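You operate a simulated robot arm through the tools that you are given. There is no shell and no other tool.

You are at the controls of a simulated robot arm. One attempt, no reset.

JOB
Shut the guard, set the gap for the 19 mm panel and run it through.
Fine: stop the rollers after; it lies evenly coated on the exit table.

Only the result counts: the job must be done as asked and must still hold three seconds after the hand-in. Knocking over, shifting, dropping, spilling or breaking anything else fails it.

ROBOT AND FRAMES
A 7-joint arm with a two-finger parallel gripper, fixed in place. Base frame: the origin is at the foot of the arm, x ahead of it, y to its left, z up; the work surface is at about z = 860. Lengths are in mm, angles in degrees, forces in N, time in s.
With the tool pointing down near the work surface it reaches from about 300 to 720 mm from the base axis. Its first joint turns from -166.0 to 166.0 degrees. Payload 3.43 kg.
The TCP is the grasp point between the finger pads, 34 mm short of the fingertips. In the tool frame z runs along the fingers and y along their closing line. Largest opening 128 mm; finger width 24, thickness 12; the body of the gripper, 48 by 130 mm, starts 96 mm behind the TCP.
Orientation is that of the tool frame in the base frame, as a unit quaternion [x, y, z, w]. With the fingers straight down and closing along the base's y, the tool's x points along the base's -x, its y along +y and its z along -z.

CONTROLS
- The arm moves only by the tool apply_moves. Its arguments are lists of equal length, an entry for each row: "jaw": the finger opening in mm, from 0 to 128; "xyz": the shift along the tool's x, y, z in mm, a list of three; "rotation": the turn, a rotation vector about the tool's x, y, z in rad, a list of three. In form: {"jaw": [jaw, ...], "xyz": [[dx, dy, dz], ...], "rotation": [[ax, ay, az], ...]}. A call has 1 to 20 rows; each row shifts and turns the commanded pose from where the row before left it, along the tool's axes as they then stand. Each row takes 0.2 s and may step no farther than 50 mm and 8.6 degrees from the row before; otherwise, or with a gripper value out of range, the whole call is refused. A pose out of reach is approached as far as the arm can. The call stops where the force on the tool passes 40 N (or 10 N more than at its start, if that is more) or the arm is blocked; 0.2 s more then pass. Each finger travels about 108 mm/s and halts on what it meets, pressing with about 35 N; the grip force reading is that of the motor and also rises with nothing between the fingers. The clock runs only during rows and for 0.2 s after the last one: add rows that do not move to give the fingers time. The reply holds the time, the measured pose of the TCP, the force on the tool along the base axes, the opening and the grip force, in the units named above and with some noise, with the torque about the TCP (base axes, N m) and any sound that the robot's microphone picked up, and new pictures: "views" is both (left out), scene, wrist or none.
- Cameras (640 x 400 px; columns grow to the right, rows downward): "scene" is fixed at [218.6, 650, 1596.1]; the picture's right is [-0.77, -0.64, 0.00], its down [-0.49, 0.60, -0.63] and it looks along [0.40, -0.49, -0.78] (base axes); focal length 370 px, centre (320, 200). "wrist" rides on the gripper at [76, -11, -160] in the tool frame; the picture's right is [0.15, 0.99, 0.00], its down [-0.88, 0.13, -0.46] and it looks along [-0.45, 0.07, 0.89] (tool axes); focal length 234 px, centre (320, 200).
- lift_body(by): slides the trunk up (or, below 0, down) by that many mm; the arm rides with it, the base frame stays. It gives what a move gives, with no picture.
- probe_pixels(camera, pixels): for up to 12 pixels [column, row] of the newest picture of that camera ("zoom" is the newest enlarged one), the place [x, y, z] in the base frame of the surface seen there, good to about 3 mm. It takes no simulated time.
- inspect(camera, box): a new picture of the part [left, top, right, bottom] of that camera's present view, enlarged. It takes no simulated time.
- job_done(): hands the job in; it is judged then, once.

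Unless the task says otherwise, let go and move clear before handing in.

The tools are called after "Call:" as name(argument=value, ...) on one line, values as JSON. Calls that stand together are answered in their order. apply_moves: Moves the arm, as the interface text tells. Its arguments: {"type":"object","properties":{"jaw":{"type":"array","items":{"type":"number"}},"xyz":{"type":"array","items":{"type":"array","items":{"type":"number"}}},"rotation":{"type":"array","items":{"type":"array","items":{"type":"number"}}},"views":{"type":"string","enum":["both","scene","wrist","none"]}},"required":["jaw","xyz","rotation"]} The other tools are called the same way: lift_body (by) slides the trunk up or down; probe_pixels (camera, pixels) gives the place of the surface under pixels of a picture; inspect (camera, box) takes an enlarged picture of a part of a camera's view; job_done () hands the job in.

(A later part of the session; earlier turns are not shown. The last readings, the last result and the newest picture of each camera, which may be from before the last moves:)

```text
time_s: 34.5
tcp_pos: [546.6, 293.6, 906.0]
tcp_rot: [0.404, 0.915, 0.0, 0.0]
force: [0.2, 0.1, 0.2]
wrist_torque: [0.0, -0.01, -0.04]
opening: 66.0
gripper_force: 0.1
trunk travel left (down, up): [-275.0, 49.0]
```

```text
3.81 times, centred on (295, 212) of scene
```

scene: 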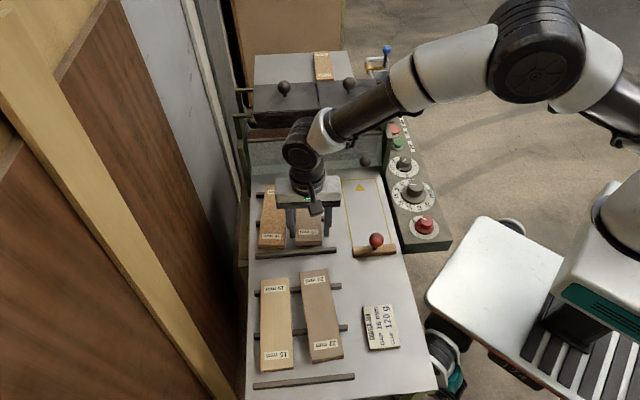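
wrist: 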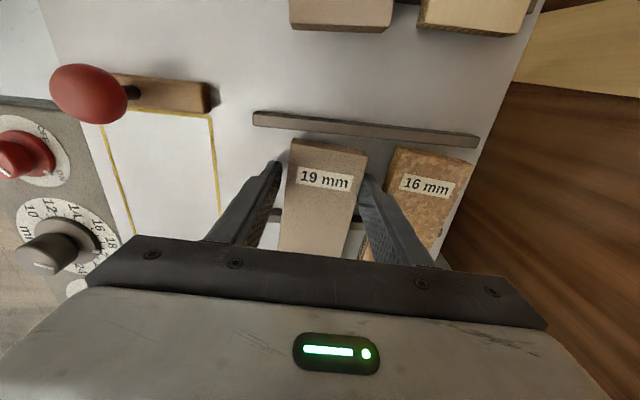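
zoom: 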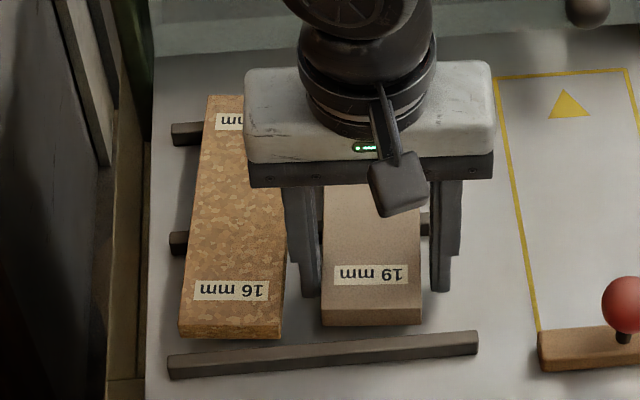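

No contact force, and the fingers straddle the panel in the gap. I'll close the jaw and lift slightly.

Call:
apply_moves(jaw=[50, 50, 50, 50, 50, 50], xyz=[[0, 0, 0], [0, 0, 0], [0, 0, -3], [0, 0, -7], [0, 0, -12], [0, 0, -15]], rotation=[[0, 0, 0], [0, 0, 0], [0, 0, 0], [0, 0, 0], [0, 0, 0], [0, 0, 0]])

Call:
inspect(camera="scene", box=[245, 160, 345, 265])

```text
time_s: 36.0
tcp_pos: [544.5, 292.6, 943.3]
tcp_rot: [0.403, 0.915, -0.001, -0.001]
force: [-0.2, 0.7, -1.4]
wrist_torque: [0.05, 0.06, 0.0]
opening: 59.6
gripper_force: 35.3
trunk travel left (down, up): [-275.0, 49.0]
```

scene: 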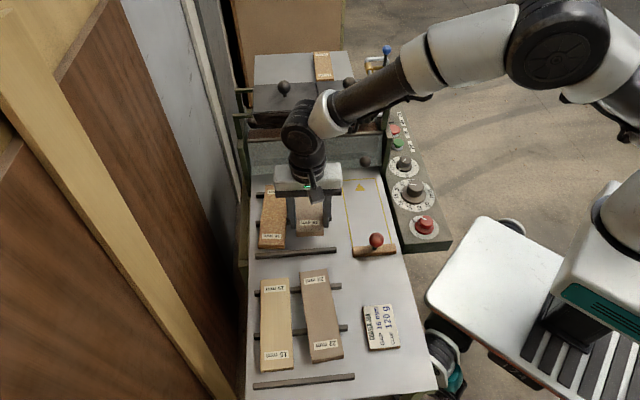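
wrist: 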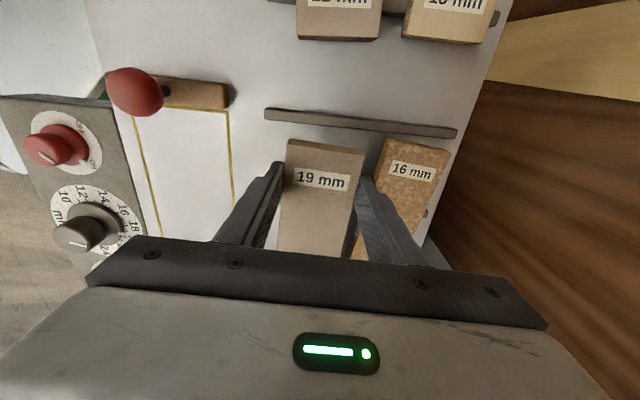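

```text
3.81 times, centred on (295, 212) of scene
```

zoom: 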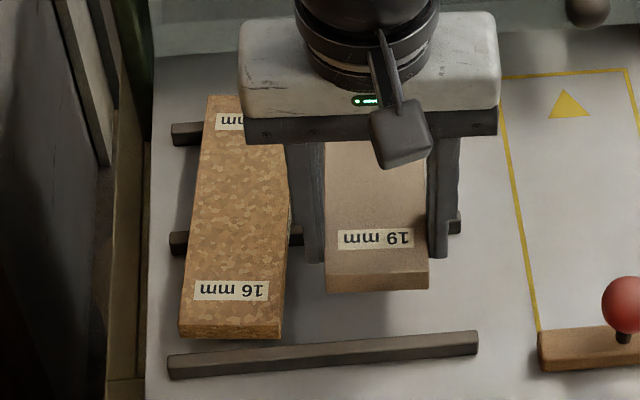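

The panel is gripped and lifted (opening 59.6). I'll square it to the lane direction and carry it over to the lane, keeping clear of the guard ball and push block.

Call:
apply_moves(jaw=[50, 50, 50, 50, 50, 50, 50], xyz=[[0, 0, -3], [2, -25, 0], [2, -35, 0], [2, -35, 0], [0, -30, 0], [0, -17, 0], [0, 0, 0]], rotation=[[0, 0, -0.0443], [0, 0, 0], [0, 0, 0], [0, 0, 0], [0, 0, 0], [0, 0, 0], [0, 0, 0]])

Call:
inspect(camera="scene", box=[315, 150, 415, 260])

```text
time_s: 37.5
tcp_pos: [440.8, 198.1, 945.5]
tcp_rot: [0.384, 0.923, 0.0, 0.0]
force: [2.2, -1.0, -1.6]
wrist_torque: [0.02, 0.03, -0.02]
opening: 59.4
gripper_force: 35.3
trunk travel left (down, up): [-275.0, 49.0]
```

scene: 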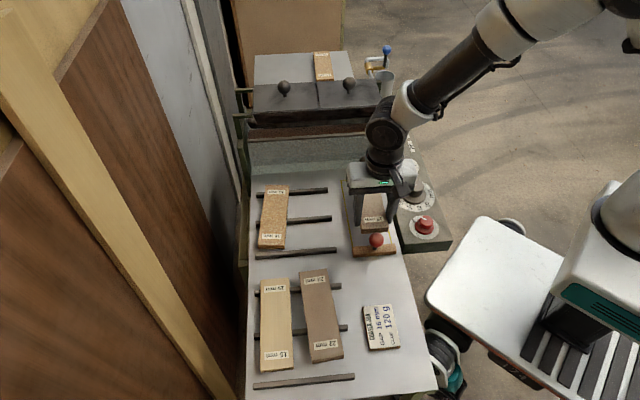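
wrist: 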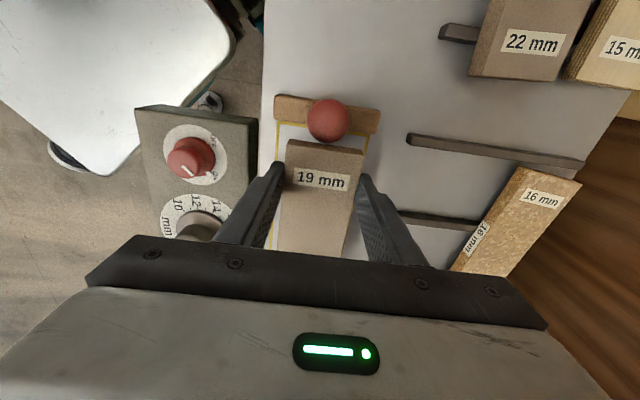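

```text
3.64 times, centred on (365, 205) of scene
```

zoom: 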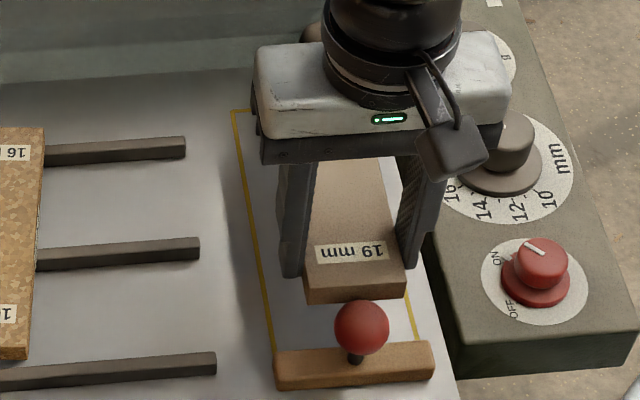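

The panel hangs over the lane at s≈452 with its near edge at wrist (325,142) close to the red ball. I'll check that clearance and the far end before lowering.

Call:
probe_pixels(camera="wrist", pixels=[[290, 144], [360, 152], [325, 148], [327, 120], [327, 136], [285, 200], [350, 215], [325, 160], [300, 130], [360, 135]])

Call:
probe_pixels(camera="scene", pixels=[[350, 222], [375, 220], [351, 228], [374, 227], [376, 236], [366, 200], [365, 162], [345, 247], [390, 244]])

```text
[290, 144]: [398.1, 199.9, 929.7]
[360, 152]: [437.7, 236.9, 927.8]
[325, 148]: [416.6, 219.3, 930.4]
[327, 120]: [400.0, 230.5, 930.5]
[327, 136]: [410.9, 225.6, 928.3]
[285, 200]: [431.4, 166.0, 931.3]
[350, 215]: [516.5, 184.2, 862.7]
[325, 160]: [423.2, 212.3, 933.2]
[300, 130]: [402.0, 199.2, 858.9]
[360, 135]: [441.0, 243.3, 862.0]
```

```text
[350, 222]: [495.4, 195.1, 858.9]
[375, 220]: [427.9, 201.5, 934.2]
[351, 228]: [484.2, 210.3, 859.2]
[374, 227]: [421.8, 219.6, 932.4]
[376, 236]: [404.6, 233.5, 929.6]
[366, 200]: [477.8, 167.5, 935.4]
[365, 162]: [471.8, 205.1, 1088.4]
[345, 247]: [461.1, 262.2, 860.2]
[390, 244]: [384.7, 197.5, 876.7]
```

There is about 10 mm clearance behind the panel. I'll lower first, then shift forward under the guard ball and set it down softly.

Call:
apply_moves(jaw=[50, 50, 50, 50, 50, 50, 50], xyz=[[0, 0, 15], [-6, -1, 10], [-8, -1, 10], [-6, 0, 8], [0, 0, 5], [0, 0, 2], [0, 0, 0]], rotation=[[0, 0, 0], [0, 0, -0.004], [0, 0, 0], [0, 0, 0], [0, 0, 0], [0, 0, 0], [0, 0, 0]])

Call:
inspect(camera="scene", box=[315, 150, 415, 260])

```text
time_s: 39.1
tcp_pos: [453.3, 180.2, 895.9]
tcp_rot: [0.383, 0.924, 0.0, -0.001]
force: [-0.9, 0.7, -1.3]
wrist_torque: [0.04, 0.08, -0.01]
opening: 59.4
gripper_force: 35.4
trunk travel left (down, up): [-275.0, 49.0]
```

scene: 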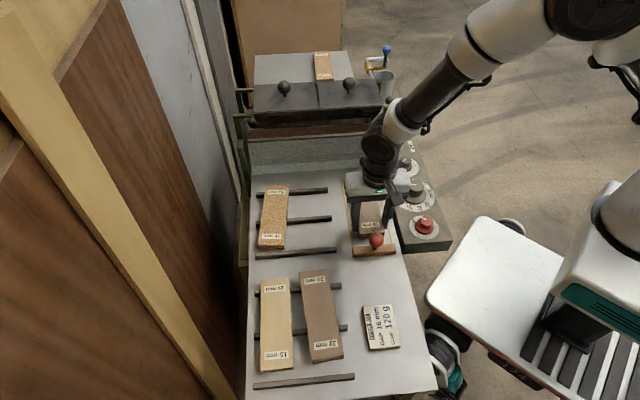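
wrist: 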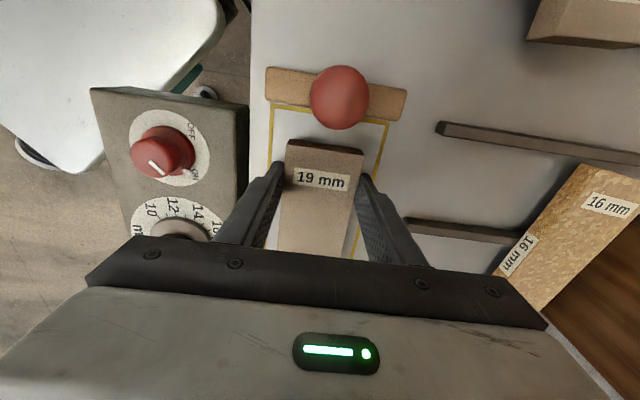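

```text
3.64 times, centred on (365, 205) of scene
```

zoom: 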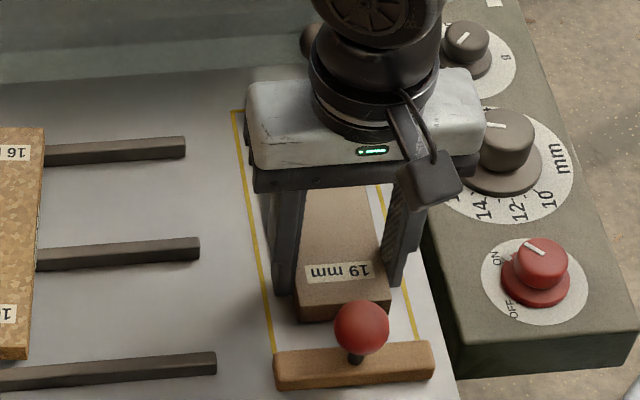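

The panel is about 4 mm above the lane, centred between the yellow lines. I'll lower another 2 mm, release and rise for a check.

Call:
apply_moves(jaw=[50, 50, 60, 66, 70, 70, 70, 70, 70], xyz=[[0, 0, 1.5], [0, 0, 0], [0, 0, 0], [0, 0, 0], [0, 0, 0], [0, 0, -20], [0, 0, -40], [0, 0, -40], [0, 0, -20]], rotation=[[0, 0, 0], [0, 0, 0], [0, 0, 0], [0, 0, 0], [0, 0, 0], [0, 0, 0], [0, 0, 0], [0, 0, 0], [0, 0, 0]])

Call:
inspect(camera="wrist", box=[230, 80, 410, 260])

```text
time_s: 41.1
tcp_pos: [452.1, 182.2, 1014.2]
tcp_rot: [0.382, 0.924, -0.002, -0.001]
force: [-0.1, 0.0, -0.8]
wrist_torque: [0.0, -0.01, -0.01]
opening: 70.0
gripper_force: 0.1
trunk travel left (down, up): [-275.0, 49.0]
```

scene: 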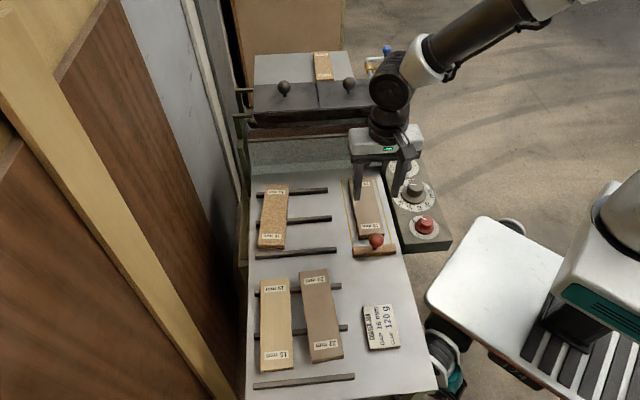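
wrist: 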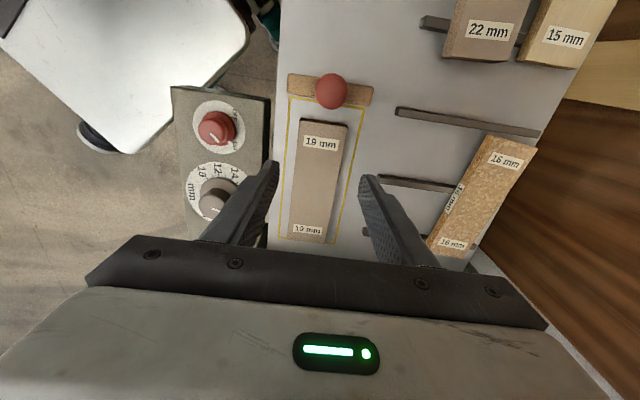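

```text
2.22 times, centred on (320, 170) of wrist
```

zoom: 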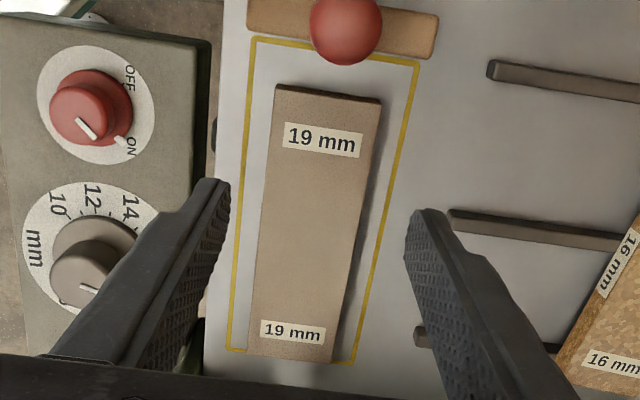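

The panel now lies in the lane with both ends inside the yellow frame. I'll measure its alignment.

Call:
probe_pixels(camera="zoom", pixels=[[279, 90], [374, 102], [275, 130], [371, 140], [266, 200], [360, 220], [256, 300], [345, 300], [251, 352], [330, 358], [325, 97], [292, 356]])

Call:
probe_pixels(camera="scene", pixels=[[351, 183], [371, 181], [359, 234], [381, 232], [355, 205], [377, 203]])

```text
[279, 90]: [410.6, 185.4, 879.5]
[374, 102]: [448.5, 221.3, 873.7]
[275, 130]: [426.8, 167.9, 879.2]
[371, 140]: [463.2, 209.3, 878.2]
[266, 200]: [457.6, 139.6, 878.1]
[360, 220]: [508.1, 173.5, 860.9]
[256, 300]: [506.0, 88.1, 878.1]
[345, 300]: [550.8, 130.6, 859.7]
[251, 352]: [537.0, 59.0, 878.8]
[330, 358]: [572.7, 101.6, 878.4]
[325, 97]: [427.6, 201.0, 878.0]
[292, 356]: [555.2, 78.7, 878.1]
```

```text
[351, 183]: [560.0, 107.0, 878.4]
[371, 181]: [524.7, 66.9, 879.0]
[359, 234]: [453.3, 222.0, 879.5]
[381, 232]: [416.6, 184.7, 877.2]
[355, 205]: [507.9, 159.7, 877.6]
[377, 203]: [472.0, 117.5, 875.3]
```

The panel's right edge is at s≈421 over its whole length, so it is square to the lane with its leading end at f≈340. Now I'll turn the closed gripper and go to the green START button.

Call:
apply_moves(jaw=[40, 10, 0, 0, 0, 0, 0, 0, 0, 0, 0, 0, 0, 0, 0], xyz=[[0, 0, -20], [0, 0, 0], [0, 0, 0], [0, 0, 0], [0, 0, 0], [0, 0, 0], [0, 0, 0], [0, 0, 0], [0, 0, 0], [0, 0, 0], [0, 0, 0], [35, 0, 0], [35, 0, 0], [35, 0, 0], [34, 0, 0]], rotation=[[0, 0, -0.1428], [0, 0, -0.1428], [0, 0, -0.1428], [0, 0, -0.1428], [0, 0, -0.1428], [0, 0, -0.1428], [0, 0, -0.1428], [0, 0, -0.1428], [0, 0, -0.1428], [0, 0, -0.1428], [0, 0, -0.1428], [0, 0, 0], [0, 0, 0], [0, 0, 0], [0, 0, 0]], views="none")

Call:
apply_moves(jaw=[0, 0, 0, 0, 0, 0, 0, 0], xyz=[[0, -40, 0], [0, -40, 0], [0, -40, 0], [0, -40, 0], [0, -40, 0], [0, -40, 0], [0, -40, 0], [0, -8, 30]], rotation=[[0, 0, 0], [0, 0, 0], [0, 0, 0], [0, 0, 0], [0, 0, 0], [0, 0, 0], [0, 0, 0], [0, 0, 0]])

Call:
inspect(camera="wrist", box=[230, 60, 410, 240])

```text
time_s: 44.4
tcp_pos: [356.3, 81.1, 1035.9]
tcp_rot: [-0.384, 0.923, 0.0, 0.0]
force: [0.9, -0.6, 0.3]
wrist_torque: [0.0, 0.02, -0.04]
opening: 0.1
gripper_force: 32.5
trunk travel left (down, up): [-275.0, 49.0]
```

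```text
time_s: 46.1
tcp_pos: [559.2, -121.2, 1005.5]
tcp_rot: [-0.383, 0.924, -0.001, -0.002]
force: [-1.1, -0.3, -0.2]
wrist_torque: [-0.03, -0.02, -0.01]
opening: 0.1
gripper_force: 33.2
trunk travel left (down, up): [-275.0, 49.0]
```

scene: 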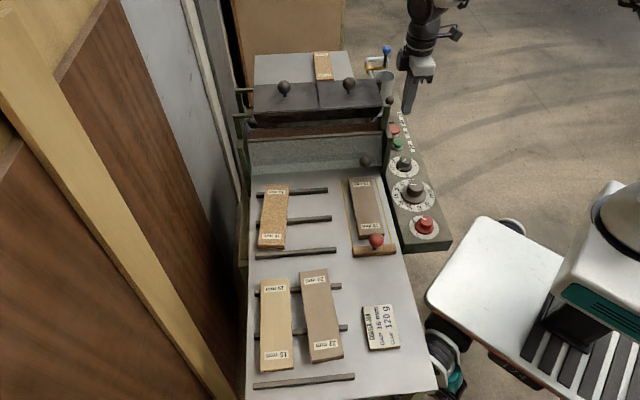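
wrist: 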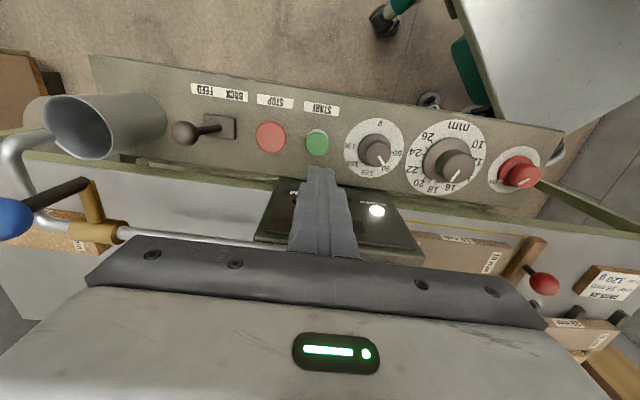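

```text
2.22 times, centred on (320, 150) of wrist
```

zoom: 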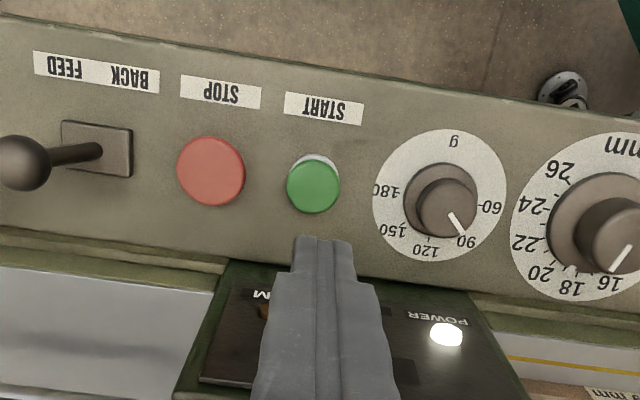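

The green button is at zoom (313,185) and STOP at (210,170). I'll probe their centres precisely.

Call:
probe_pixels(camera="zoom", pixels=[[313, 185], [295, 185], [332, 185], [313, 205], [313, 168], [210, 170], [185, 170], [238, 170], [210, 145], [210, 198], [270, 180], [320, 155]])

```text
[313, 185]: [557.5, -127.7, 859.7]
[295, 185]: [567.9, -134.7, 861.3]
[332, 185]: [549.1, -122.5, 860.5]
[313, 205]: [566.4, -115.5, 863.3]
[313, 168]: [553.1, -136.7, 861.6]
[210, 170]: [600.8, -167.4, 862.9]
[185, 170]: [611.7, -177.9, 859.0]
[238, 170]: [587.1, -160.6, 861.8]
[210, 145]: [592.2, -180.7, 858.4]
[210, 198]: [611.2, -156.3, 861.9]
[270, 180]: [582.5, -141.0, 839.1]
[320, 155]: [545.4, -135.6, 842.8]
```

START's centre is about (558.5,−127.5), z≈861. I'll shift over it and press down slowly.

Call:
apply_moves(jaw=[0, 0, 0, 0, 0, 0, 0, 0], xyz=[[5, -4, 35], [0, 0, 40], [0, 0, 20], [0, 0, 4], [0, 0, 3], [0, 0, 3], [0, 0, 3], [0, 0, 0]], rotation=[[0, 0, 0], [0, 0, 0], [0, 0, 0], [0, 0, 0], [0, 0, 0], [0, 0, 0], [0, 0, 0], [0, 0, 0]])

```text
time_s: 48.0
tcp_pos: [559.1, -127.2, 897.1]
tcp_rot: [-0.384, 0.923, 0.0, -0.001]
force: [-0.4, -0.7, -0.1]
wrist_torque: [0.0, -0.03, -0.02]
opening: 0.3
gripper_force: 33.6
trunk travel left (down, up): [-275.0, 49.0]
```

scene: 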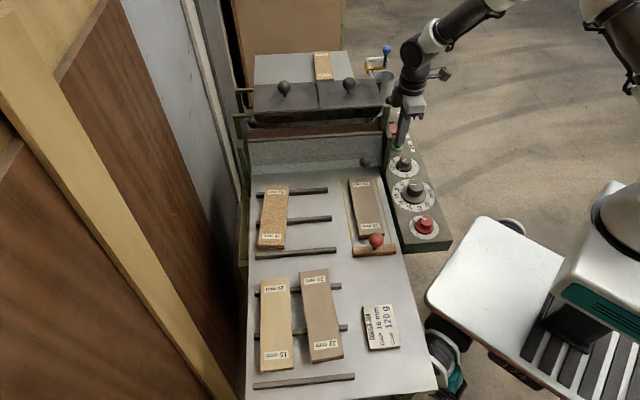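
wrist: 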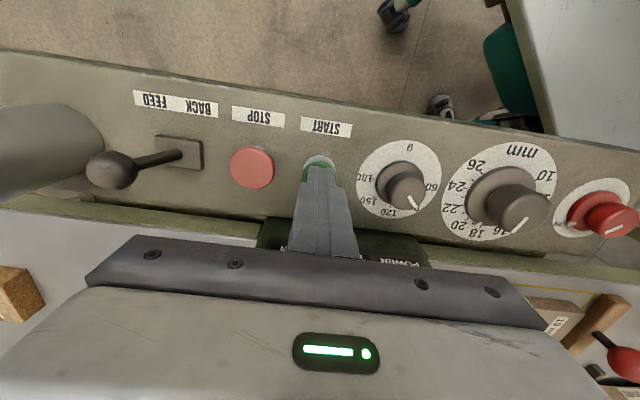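

The tips are over the green button at z≈863 with no contact yet. I'll press down in 2 mm steps, then release.

Call:
apply_moves(jaw=[0, 0, 0, 0, 0, 0], xyz=[[0, 0, 2], [0, 0, 2], [0, 0, 2], [0, 0, 1.5], [0, 0, 1.5], [0, 0, 0]], rotation=[[0, 0, 0], [0, 0, 0], [0, 0, 0], [0, 0, 0], [0, 0, 0], [0, 0, 0]], views="wrist")

```text
time_s: 49.4
tcp_pos: [558.9, -126.8, 887.9]
tcp_rot: [-0.382, 0.924, -0.001, 0.0]
force: [-3.1, -0.4, 15.1]
wrist_torque: [-0.01, 0.07, 0.07]
opening: 0.0
gripper_force: 32.9
trunk travel left (down, up): [-275.0, 49.0]
heard: click
```

wrist: 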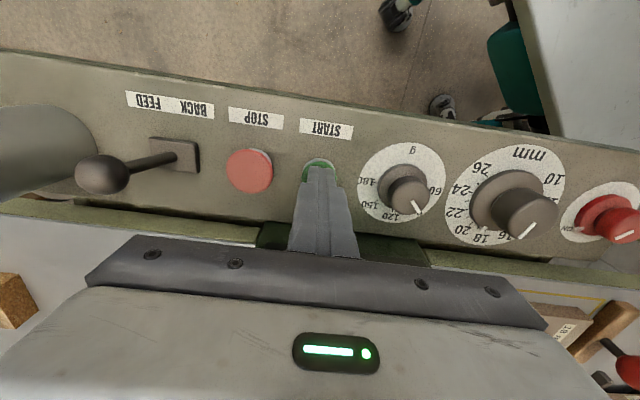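

A click was heard with 15 N on the button. I'll rise and check the RUN lamp and listen for the rollers.

Call:
apply_moves(jaw=[0, 0, 0, 0], xyz=[[0, 0, -10], [0, 0, -40], [0, 0, -40], [0, 0, -30]], rotation=[[0, 0, 0], [0, 0, 0], [0, 0, 0], [0, 0, 0]])

Call:
inspect(camera="wrist", box=[200, 130, 440, 260])

Call:
inspect(camera="scene", box=[230, 90, 410, 250])

```text
time_s: 50.4
tcp_pos: [557.2, -125.9, 1007.8]
tcp_rot: [-0.384, 0.923, 0.0, -0.001]
force: [0.6, -0.1, -0.1]
wrist_torque: [0.01, 0.01, -0.01]
opening: 0.0
gripper_force: 32.6
trunk travel left (down, up): [-275.0, 49.0]
```

scene: 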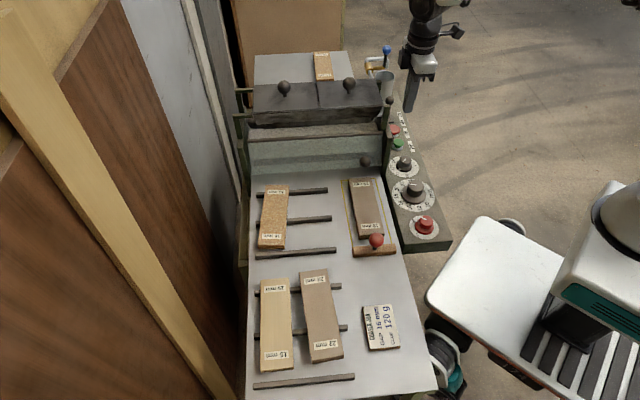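
wrist: 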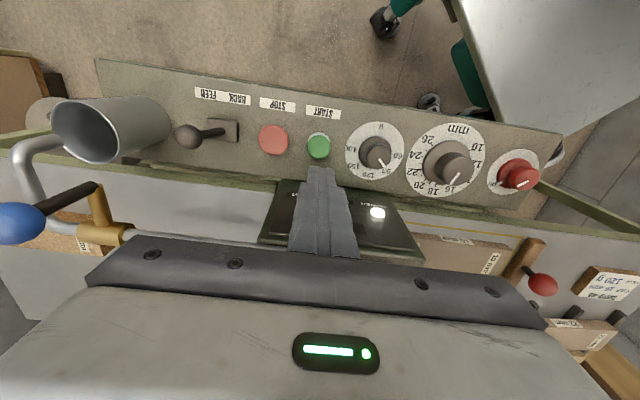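

```text
2.67 times, centred on (320, 195) of wrist
```

zoom: 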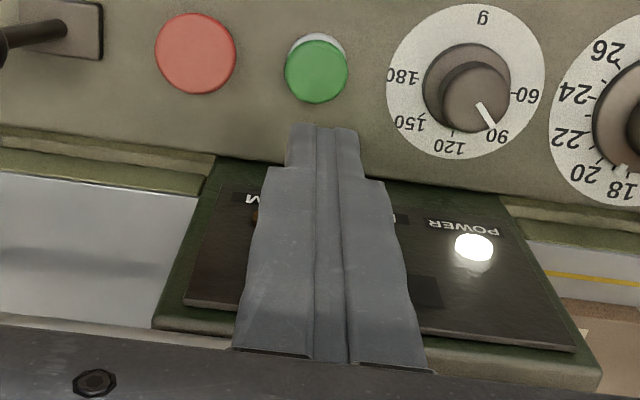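

```text
2.50 times, centred on (320, 170) of scene
```

zoom: 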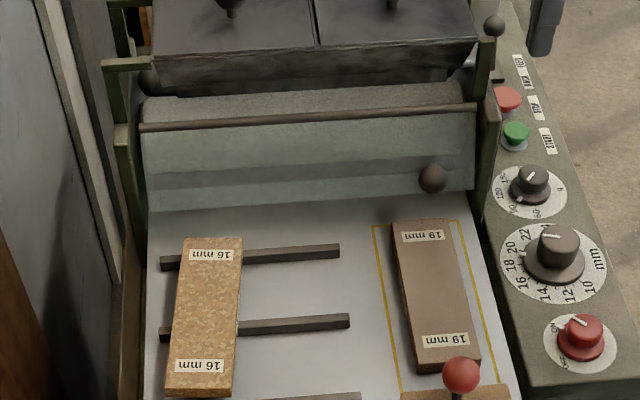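

The roller now looks grey and wet at scene (310,120), where it was brown and dry before, so it seems to be running. I'll back away, see the RUN lamp, and return over the panel.

Call:
apply_moves(jaw=[0, 0, 0, 0, 0, 0], xyz=[[0, 47, -10], [0, 48, -5], [0, 48, 0], [0, 48, 0], [0, 48, 0], [0, 48, 0]], rotation=[[0, 0, 0], [0, 0, 0], [0, 0, 0], [0, 0, 0], [0, 0, 0], [0, 0, 0]])

Call:
inspect(camera="wrist", box=[0, 100, 260, 260])

Call:
inspect(camera="scene", box=[240, 90, 400, 190])

```text
time_s: 51.8
tcp_pos: [353.9, 75.8, 1023.2]
tcp_rot: [-0.384, 0.924, -0.001, 0.001]
force: [-0.4, 0.2, 0.0]
wrist_torque: [-0.01, 0.0, 0.01]
opening: 0.0
gripper_force: 32.8
trunk travel left (down, up): [-275.0, 49.0]
```

scene: 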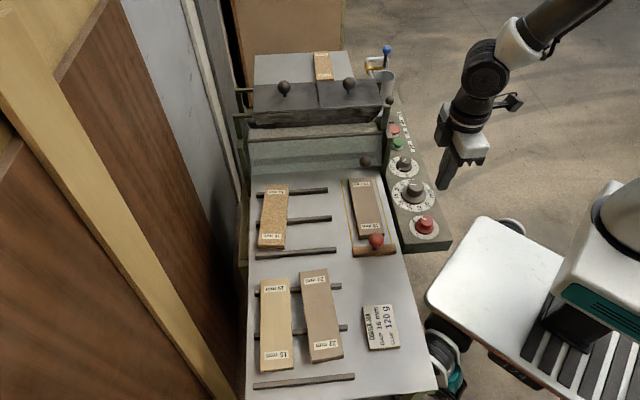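
wrist: 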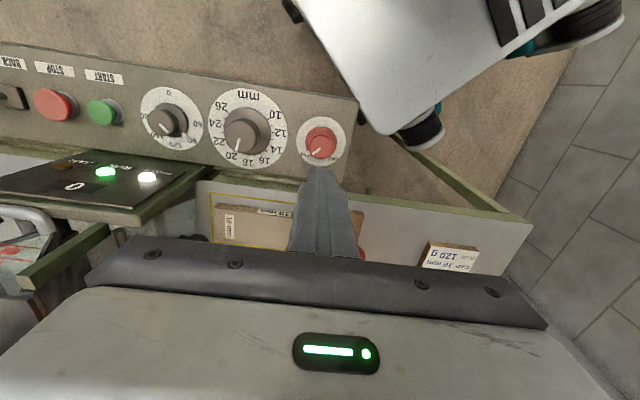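

```text
2.46 times, centred on (130, 180) of wrist
```

zoom: 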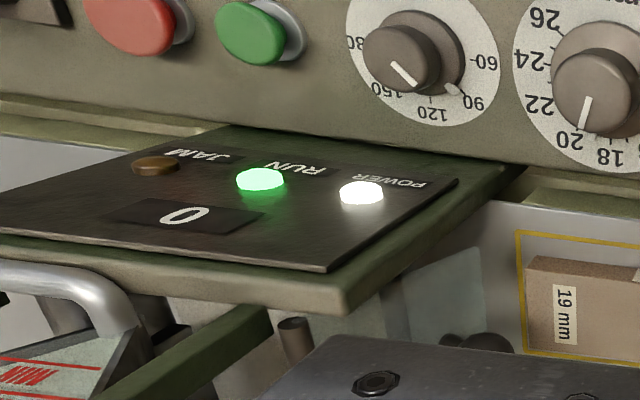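

```text
4.00 times, centred on (320, 140) of scene
```

zoom: 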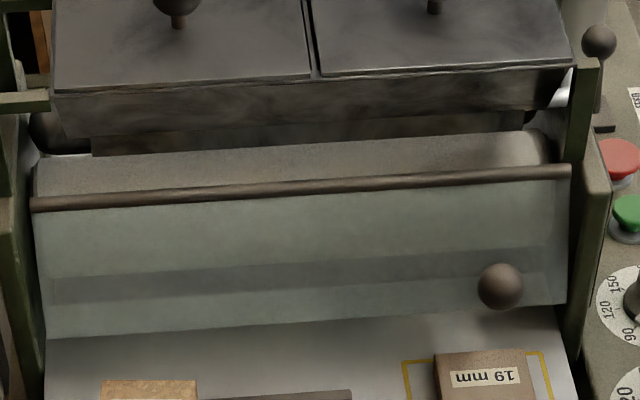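

The RUN lamp is lit green, JAM is off, and the roller is coated. I'll turn back to the lane orientation and move over the panel.

Call:
apply_moves(jaw=[10, 20, 30, 40, 50, 60, 72, 72, 72, 72, 72, 72, 72, 72, 72, 72], xyz=[[0, 0, 0], [0, 0, 0], [0, 0, 0], [0, 0, 0], [0, 0, 0], [0, 0, 0], [0, 0, 0], [0, 0, 0], [0, 0, 0], [0, 0, 0], [0, 0, 0], [0, 40, 0], [0, 40, 0], [0, 40, 0], [0, 26, 10], [0, 0, 15]], rotation=[[0, 0, 0.1428], [0, 0, 0.1428], [0, 0, 0.1428], [0, 0, 0.1428], [0, 0, 0.1428], [0, 0, 0.1428], [0, 0, 0.1428], [0, 0, 0.1428], [0, 0, 0.1428], [0, 0, 0.1428], [0, 0, 0.1428], [0, 0, 0], [0, 0, 0], [0, 0, 0], [0, 0, 0], [0, 0, 0]])

Call:
inspect(camera="wrist", box=[230, 80, 410, 260])

```text
time_s: 55.1
tcp_pos: [459.7, 179.3, 997.3]
tcp_rot: [0.382, 0.924, 0.0, 0.001]
force: [-0.5, -1.1, -0.5]
wrist_torque: [-0.01, 0.01, 0.02]
opening: 72.0
gripper_force: 0.1
trunk travel left (down, up): [-275.0, 49.0]
```

scene: 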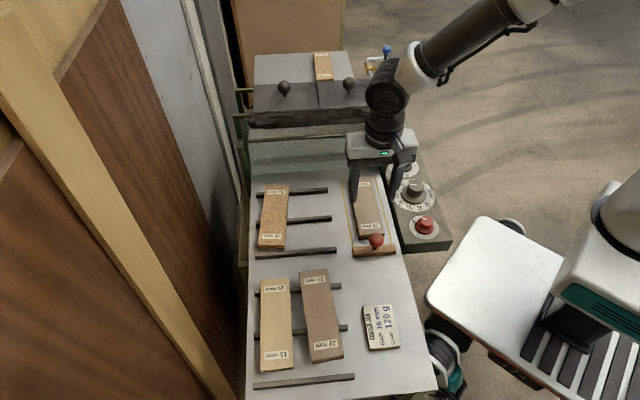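
wrist: 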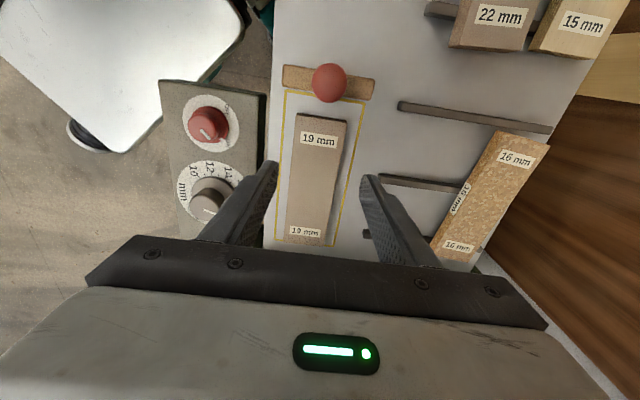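

```text
2.22 times, centred on (320, 170) of wrist
```

zoom: 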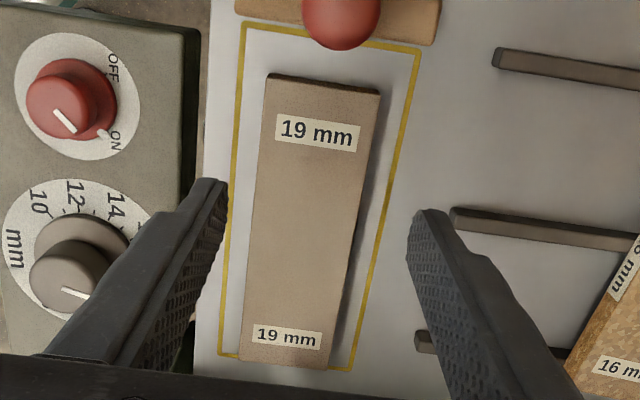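

I'm over the panel at f≈198, s≈452. I'll descend around it, settle, and close the jaw.

Call:
apply_moves(jaw=[72, 72, 72, 72, 72, 72, 72, 50, 50, 50], xyz=[[0, -1.8, 30], [0, 0, 30], [0, 0, 20], [0, 0, 12], [0, 0, 7], [0, 0, 0], [0, 0, 0], [0, 0, 0], [0, 0, 0], [0, 0, 0]], rotation=[[0, 0, 0], [0, 0, 0], [0, 0, 0], [0, 0, 0], [0, 0, 0], [0, 0, 0], [0, 0, 0], [0, 0, 0], [0, 0, 0], [0, 0, 0]], views="wrist")

```text
time_s: 57.4
tcp_pos: [457.3, 178.4, 898.3]
tcp_rot: [0.382, 0.924, 0.0, -0.001]
force: [-0.6, 0.6, -0.7]
wrist_torque: [0.05, 0.05, -0.02]
opening: 59.5
gripper_force: 35.0
trunk travel left (down, up): [-275.0, 49.0]
```

wrist: 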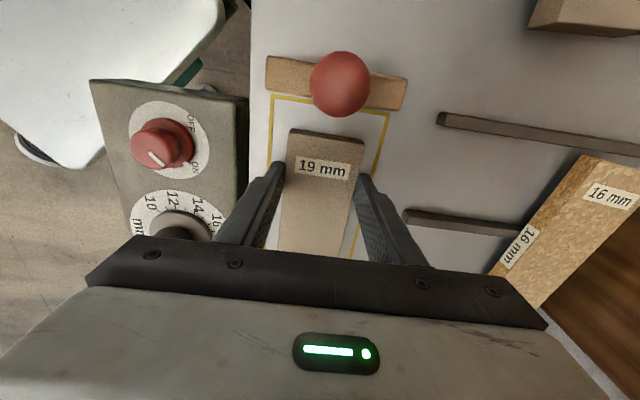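

The panel is gripped squarely (opening 59.5). I'll slide it forward 70 mm so its leading end stops short of the nip, then release and rise.

Call:
apply_moves(jaw=[50, 50, 50, 50, 50, 50, 50, 50, 50, 62, 70, 74, 74, 74, 74], xyz=[[-5, 0, -0.5], [-10, 0, 0], [-10, 0, 0], [-10, 0, 0], [-10, 0, 0], [-10, 0, 0], [-10, 0, 0], [-5, 0, 0], [0, 0, 0.5], [0, 0, 0], [0, 0, 0], [0, 0, 0], [0, 0, -20], [0, 0, -30], [0, 0, -30]], rotation=[[0, 0, 0], [0, 0, 0], [0, 0, 0], [0, 0, 0], [0, 0, 0], [0, 0, 0], [0, 0, 0], [0, 0, 0], [0, 0, 0], [0, 0, 0], [0, 0, 0], [0, 0, 0], [0, 0, 0], [0, 0, 0], [0, 0, 0]])

Call:
inspect(camera="wrist", box=[230, 80, 410, 260])

```text
time_s: 60.5
tcp_pos: [506.6, 129.4, 977.9]
tcp_rot: [0.382, 0.924, -0.001, -0.001]
force: [-0.1, 0.0, 0.5]
wrist_torque: [0.0, 0.0, -0.04]
opening: 74.3
gripper_force: 0.0
trunk travel left (down, up): [-275.0, 49.0]
```

scene: 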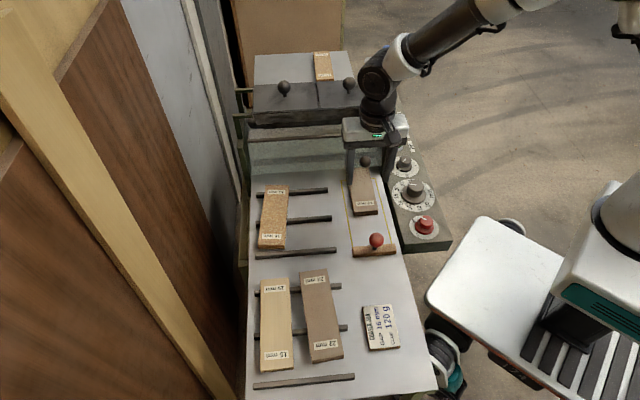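
wrist: 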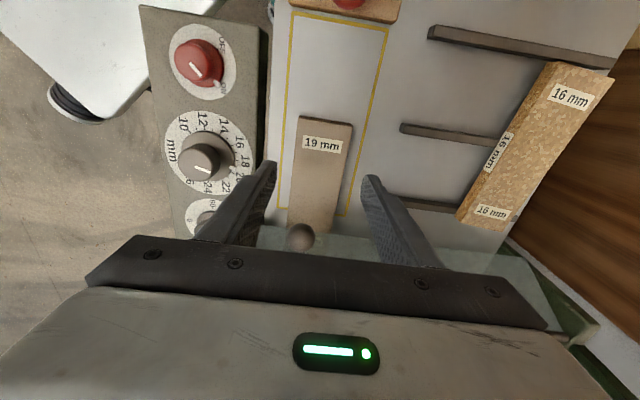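

```text
2.22 times, centred on (320, 170) of wrist
```

zoom: 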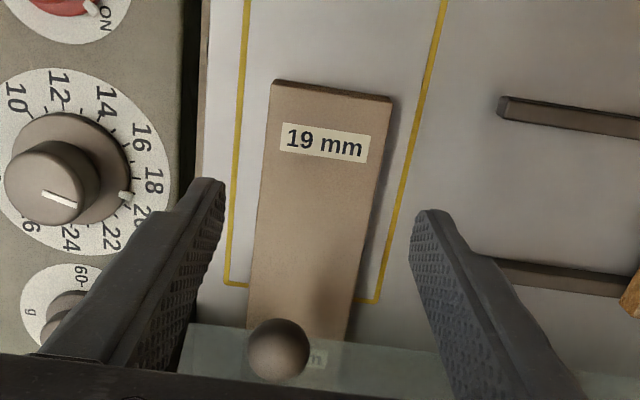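

The panel slid under the guard with its near end now about f=226. I'll verify its alignment before pushing it in.

Call:
probe_pixels(camera="zoom", pixels=[[274, 84], [388, 100], [270, 130], [385, 140], [262, 200], [377, 200], [254, 280], [250, 315], [366, 260], [330, 92], [352, 310]])

Call:
inspect(camera="scene", box=[320, 140, 420, 260])

```text
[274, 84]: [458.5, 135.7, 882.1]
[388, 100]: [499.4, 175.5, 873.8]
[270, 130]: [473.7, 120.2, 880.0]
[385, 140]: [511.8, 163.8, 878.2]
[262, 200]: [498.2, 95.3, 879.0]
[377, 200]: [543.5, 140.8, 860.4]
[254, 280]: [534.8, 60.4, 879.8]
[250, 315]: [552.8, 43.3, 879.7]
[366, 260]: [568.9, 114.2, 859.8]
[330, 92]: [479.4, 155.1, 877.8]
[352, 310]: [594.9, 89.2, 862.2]
```

```text
3.33 times, centred on (370, 200) of scene
```

zoom: 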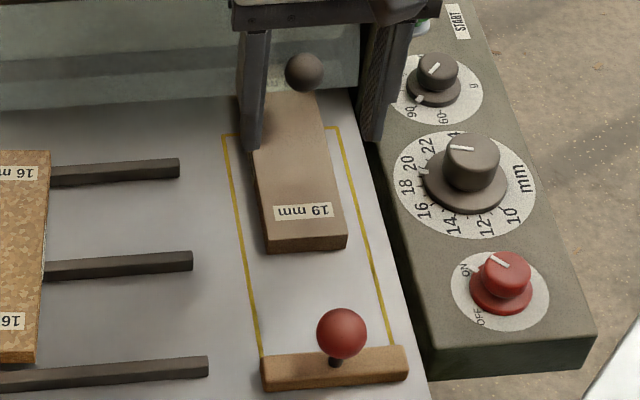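

The edge is straight at s≈420–421 and the leading end is near f≈410. I'll place both fingers behind the near end and push it gently into the nip.

Call:
apply_moves(jaw=[60, 40, 20, 20, 20, 20, 20, 20], xyz=[[28, 0, 0], [29, 0, 0], [0, 0, 30], [0, 0, 25], [0, 0, 15], [0, 0, 9], [0, 0, 0], [0, 0, 0]], rotation=[[0, 0, 0], [0, 0, 0], [0, 0, 0], [0, 0, 0], [0, 0, 0], [0, 0, 0], [0, 0, 0], [0, 0, 0]])

Call:
inspect(camera="scene", box=[320, 140, 420, 260])

```text
time_s: 62.4
tcp_pos: [464.4, 169.5, 900.7]
tcp_rot: [0.382, 0.924, 0.0, 0.0]
force: [-0.1, -0.5, 0.2]
wrist_torque: [-0.02, 0.02, 0.0]
opening: 19.9
gripper_force: 0.0
trunk travel left (down, up): [-275.0, 49.0]
```

scene: 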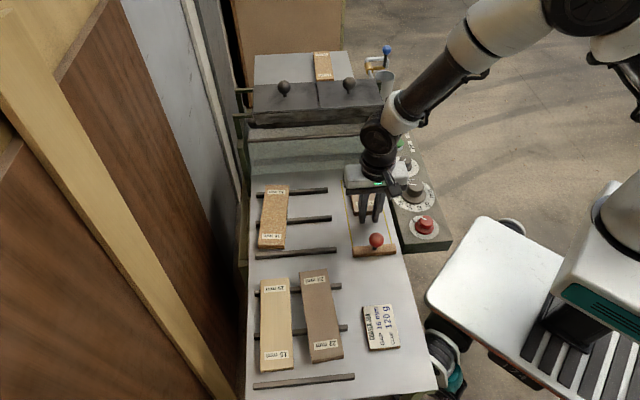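
wrist: 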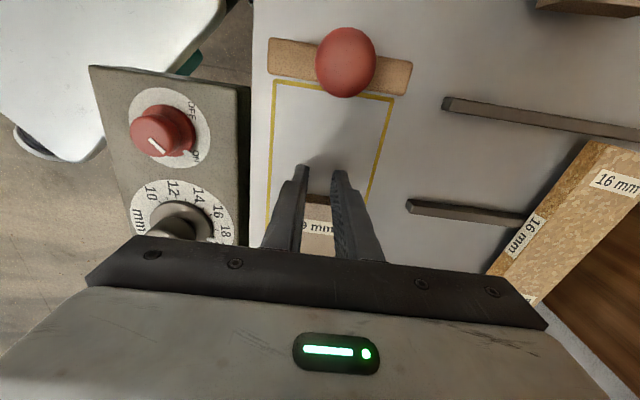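

```text
3.33 times, centred on (370, 200) of scene
```

zoom: 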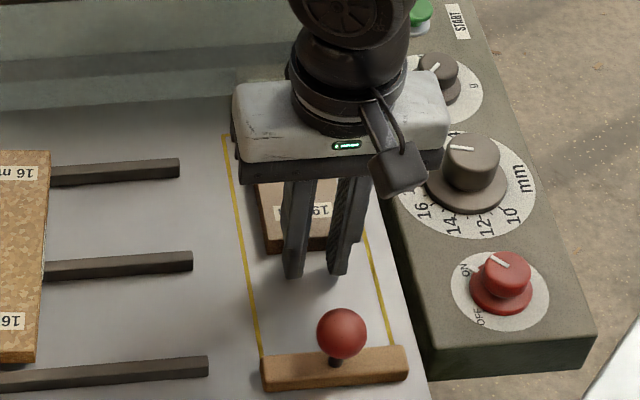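

The fingers stand just behind the panel's near end with no load. I'll push forward steadily.

Call:
apply_moves(jaw=[20, 20, 20, 20, 20, 20], xyz=[[-5, 1, 0], [-7, 0, 0], [-7, 0, 0], [-7, 0, 0], [-7, 0, 0], [-7, 0, 0]], rotation=[[0, 0, 0], [0, 0, 0], [0, 0, 0], [0, 0, 0], [0, 0, 0], [0, 0, 0]])

Call:
inspect(camera="scene", box=[310, 110, 410, 230])

```text
time_s: 63.8
tcp_pos: [495.1, 141.0, 899.0]
tcp_rot: [0.382, 0.924, -0.001, 0.0]
force: [0.3, 0.7, 0.4]
wrist_torque: [0.01, 0.04, -0.01]
opening: 20.0
gripper_force: 0.0
trunk travel left (down, up): [-275.0, 49.0]
```

scene: 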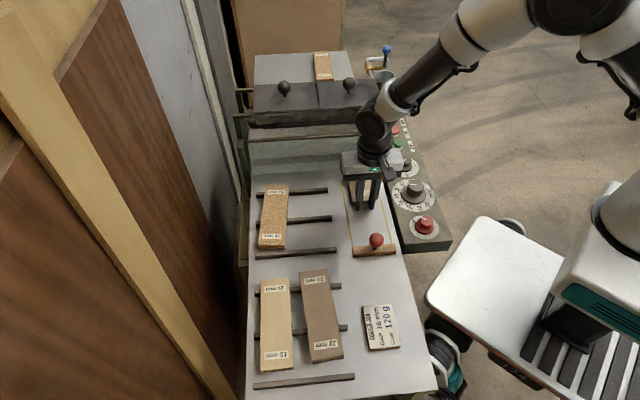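
wrist: 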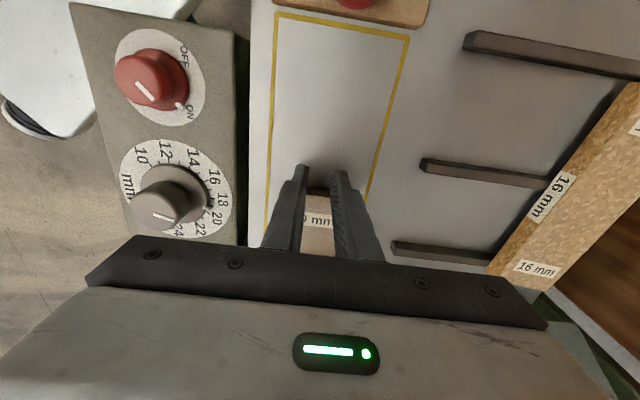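

```text
3.33 times, centred on (360, 170) of scene
```

zoom: 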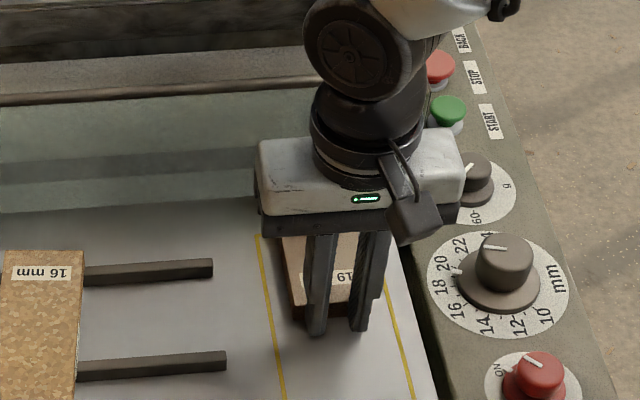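

No load yet, and the panel's leading end should be near f≈444. I'll push on in smaller steps to let the rollers bite.

Call:
apply_moves(jaw=[20, 20, 20, 20], xyz=[[-5, 0, 0], [-5, 0, 0], [-5, 0, 0], [-5, 0, 0]], rotation=[[0, 0, 0], [0, 0, 0], [0, 0, 0], [0, 0, 0]])

Call:
inspect(camera="wrist", box=[230, 130, 410, 260])

Call:
inspect(camera="scene", box=[310, 110, 410, 230])

```text
time_s: 64.8
tcp_pos: [509.1, 126.9, 898.5]
tcp_rot: [0.382, 0.924, -0.001, -0.001]
force: [-1.2, -0.6, 0.2]
wrist_torque: [0.01, 0.01, -0.05]
opening: 19.8
gripper_force: 0.0
trunk travel left (down, up): [-275.0, 49.0]
```

scene: 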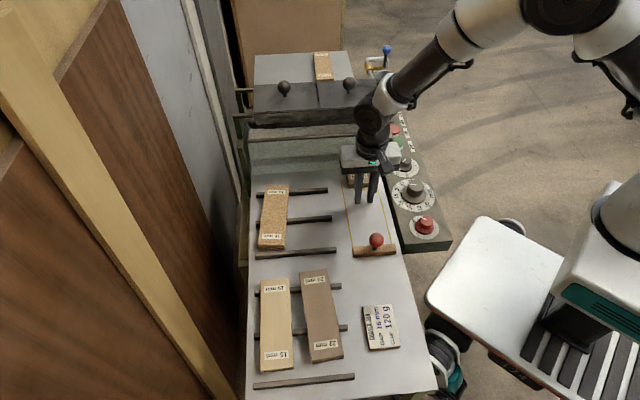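
wrist: 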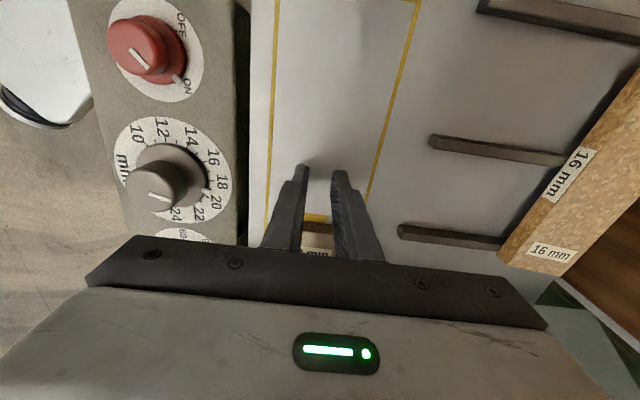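

```text
3.08 times, centred on (320, 195) of wrist
```

zoom: 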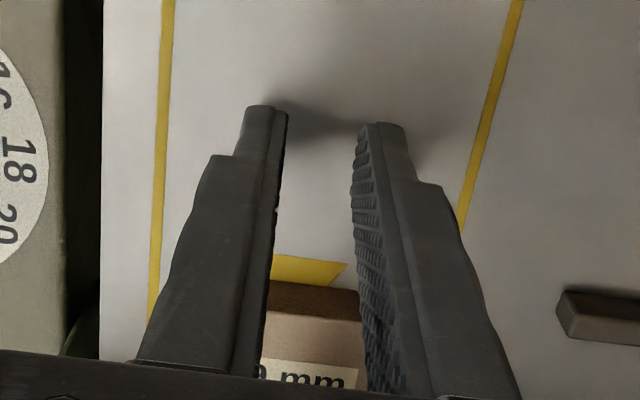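

```text
3.33 times, centred on (360, 170) of scene
```

zoom: 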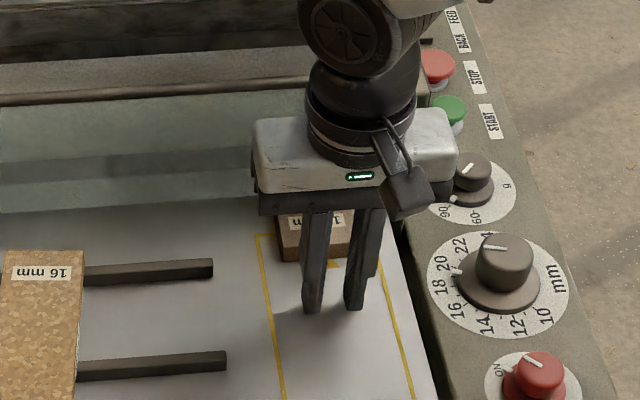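

The rollers have taken the panel: it has left my fingers and passed the lane triangle. I'll lift clear and watch it go through.

Call:
apply_moves(jaw=[20, 20, 20, 20], xyz=[[8, 0, -20], [10, 0, -40], [10, 0, -40], [0, 0, -20]], rotation=[[0, 0, 0], [0, 0, 0], [0, 0, 0], [0, 0, 0]])

Call:
inspect(camera="scene", box=[250, 30, 410, 190])

```text
time_s: 65.8
tcp_pos: [490.3, 147.2, 1020.1]
tcp_rot: [0.382, 0.924, 0.0, 0.0]
force: [1.1, 1.0, 0.0]
wrist_torque: [0.02, 0.01, 0.0]
opening: 20.0
gripper_force: 0.1
trunk travel left (down, up): [-275.0, 49.0]
```

scene: 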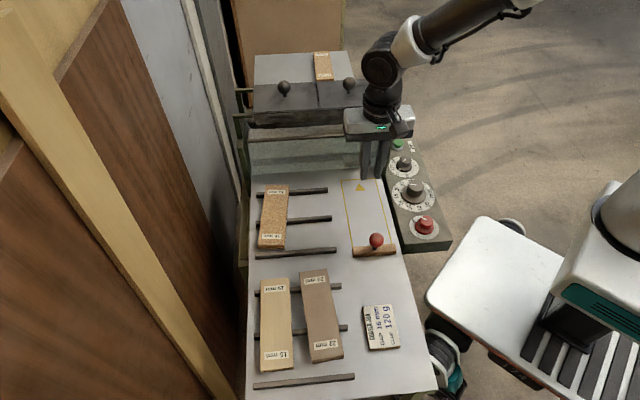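
wrist: 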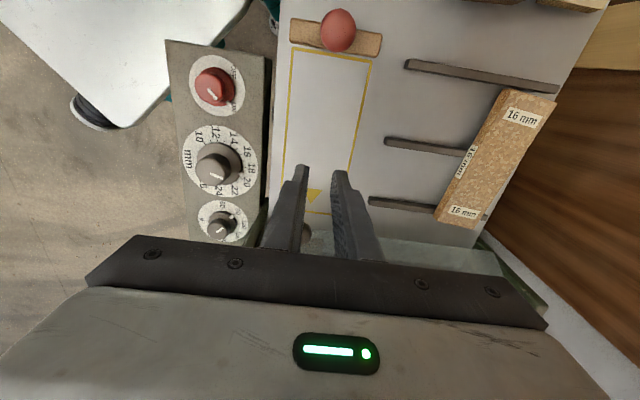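

```text
2.50 times, centred on (330, 110) of scene
```

zoom: 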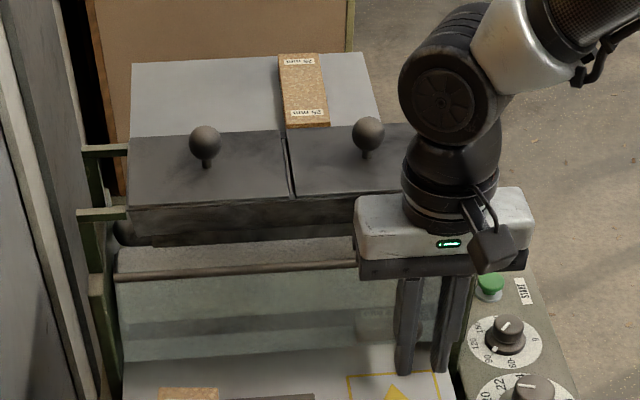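

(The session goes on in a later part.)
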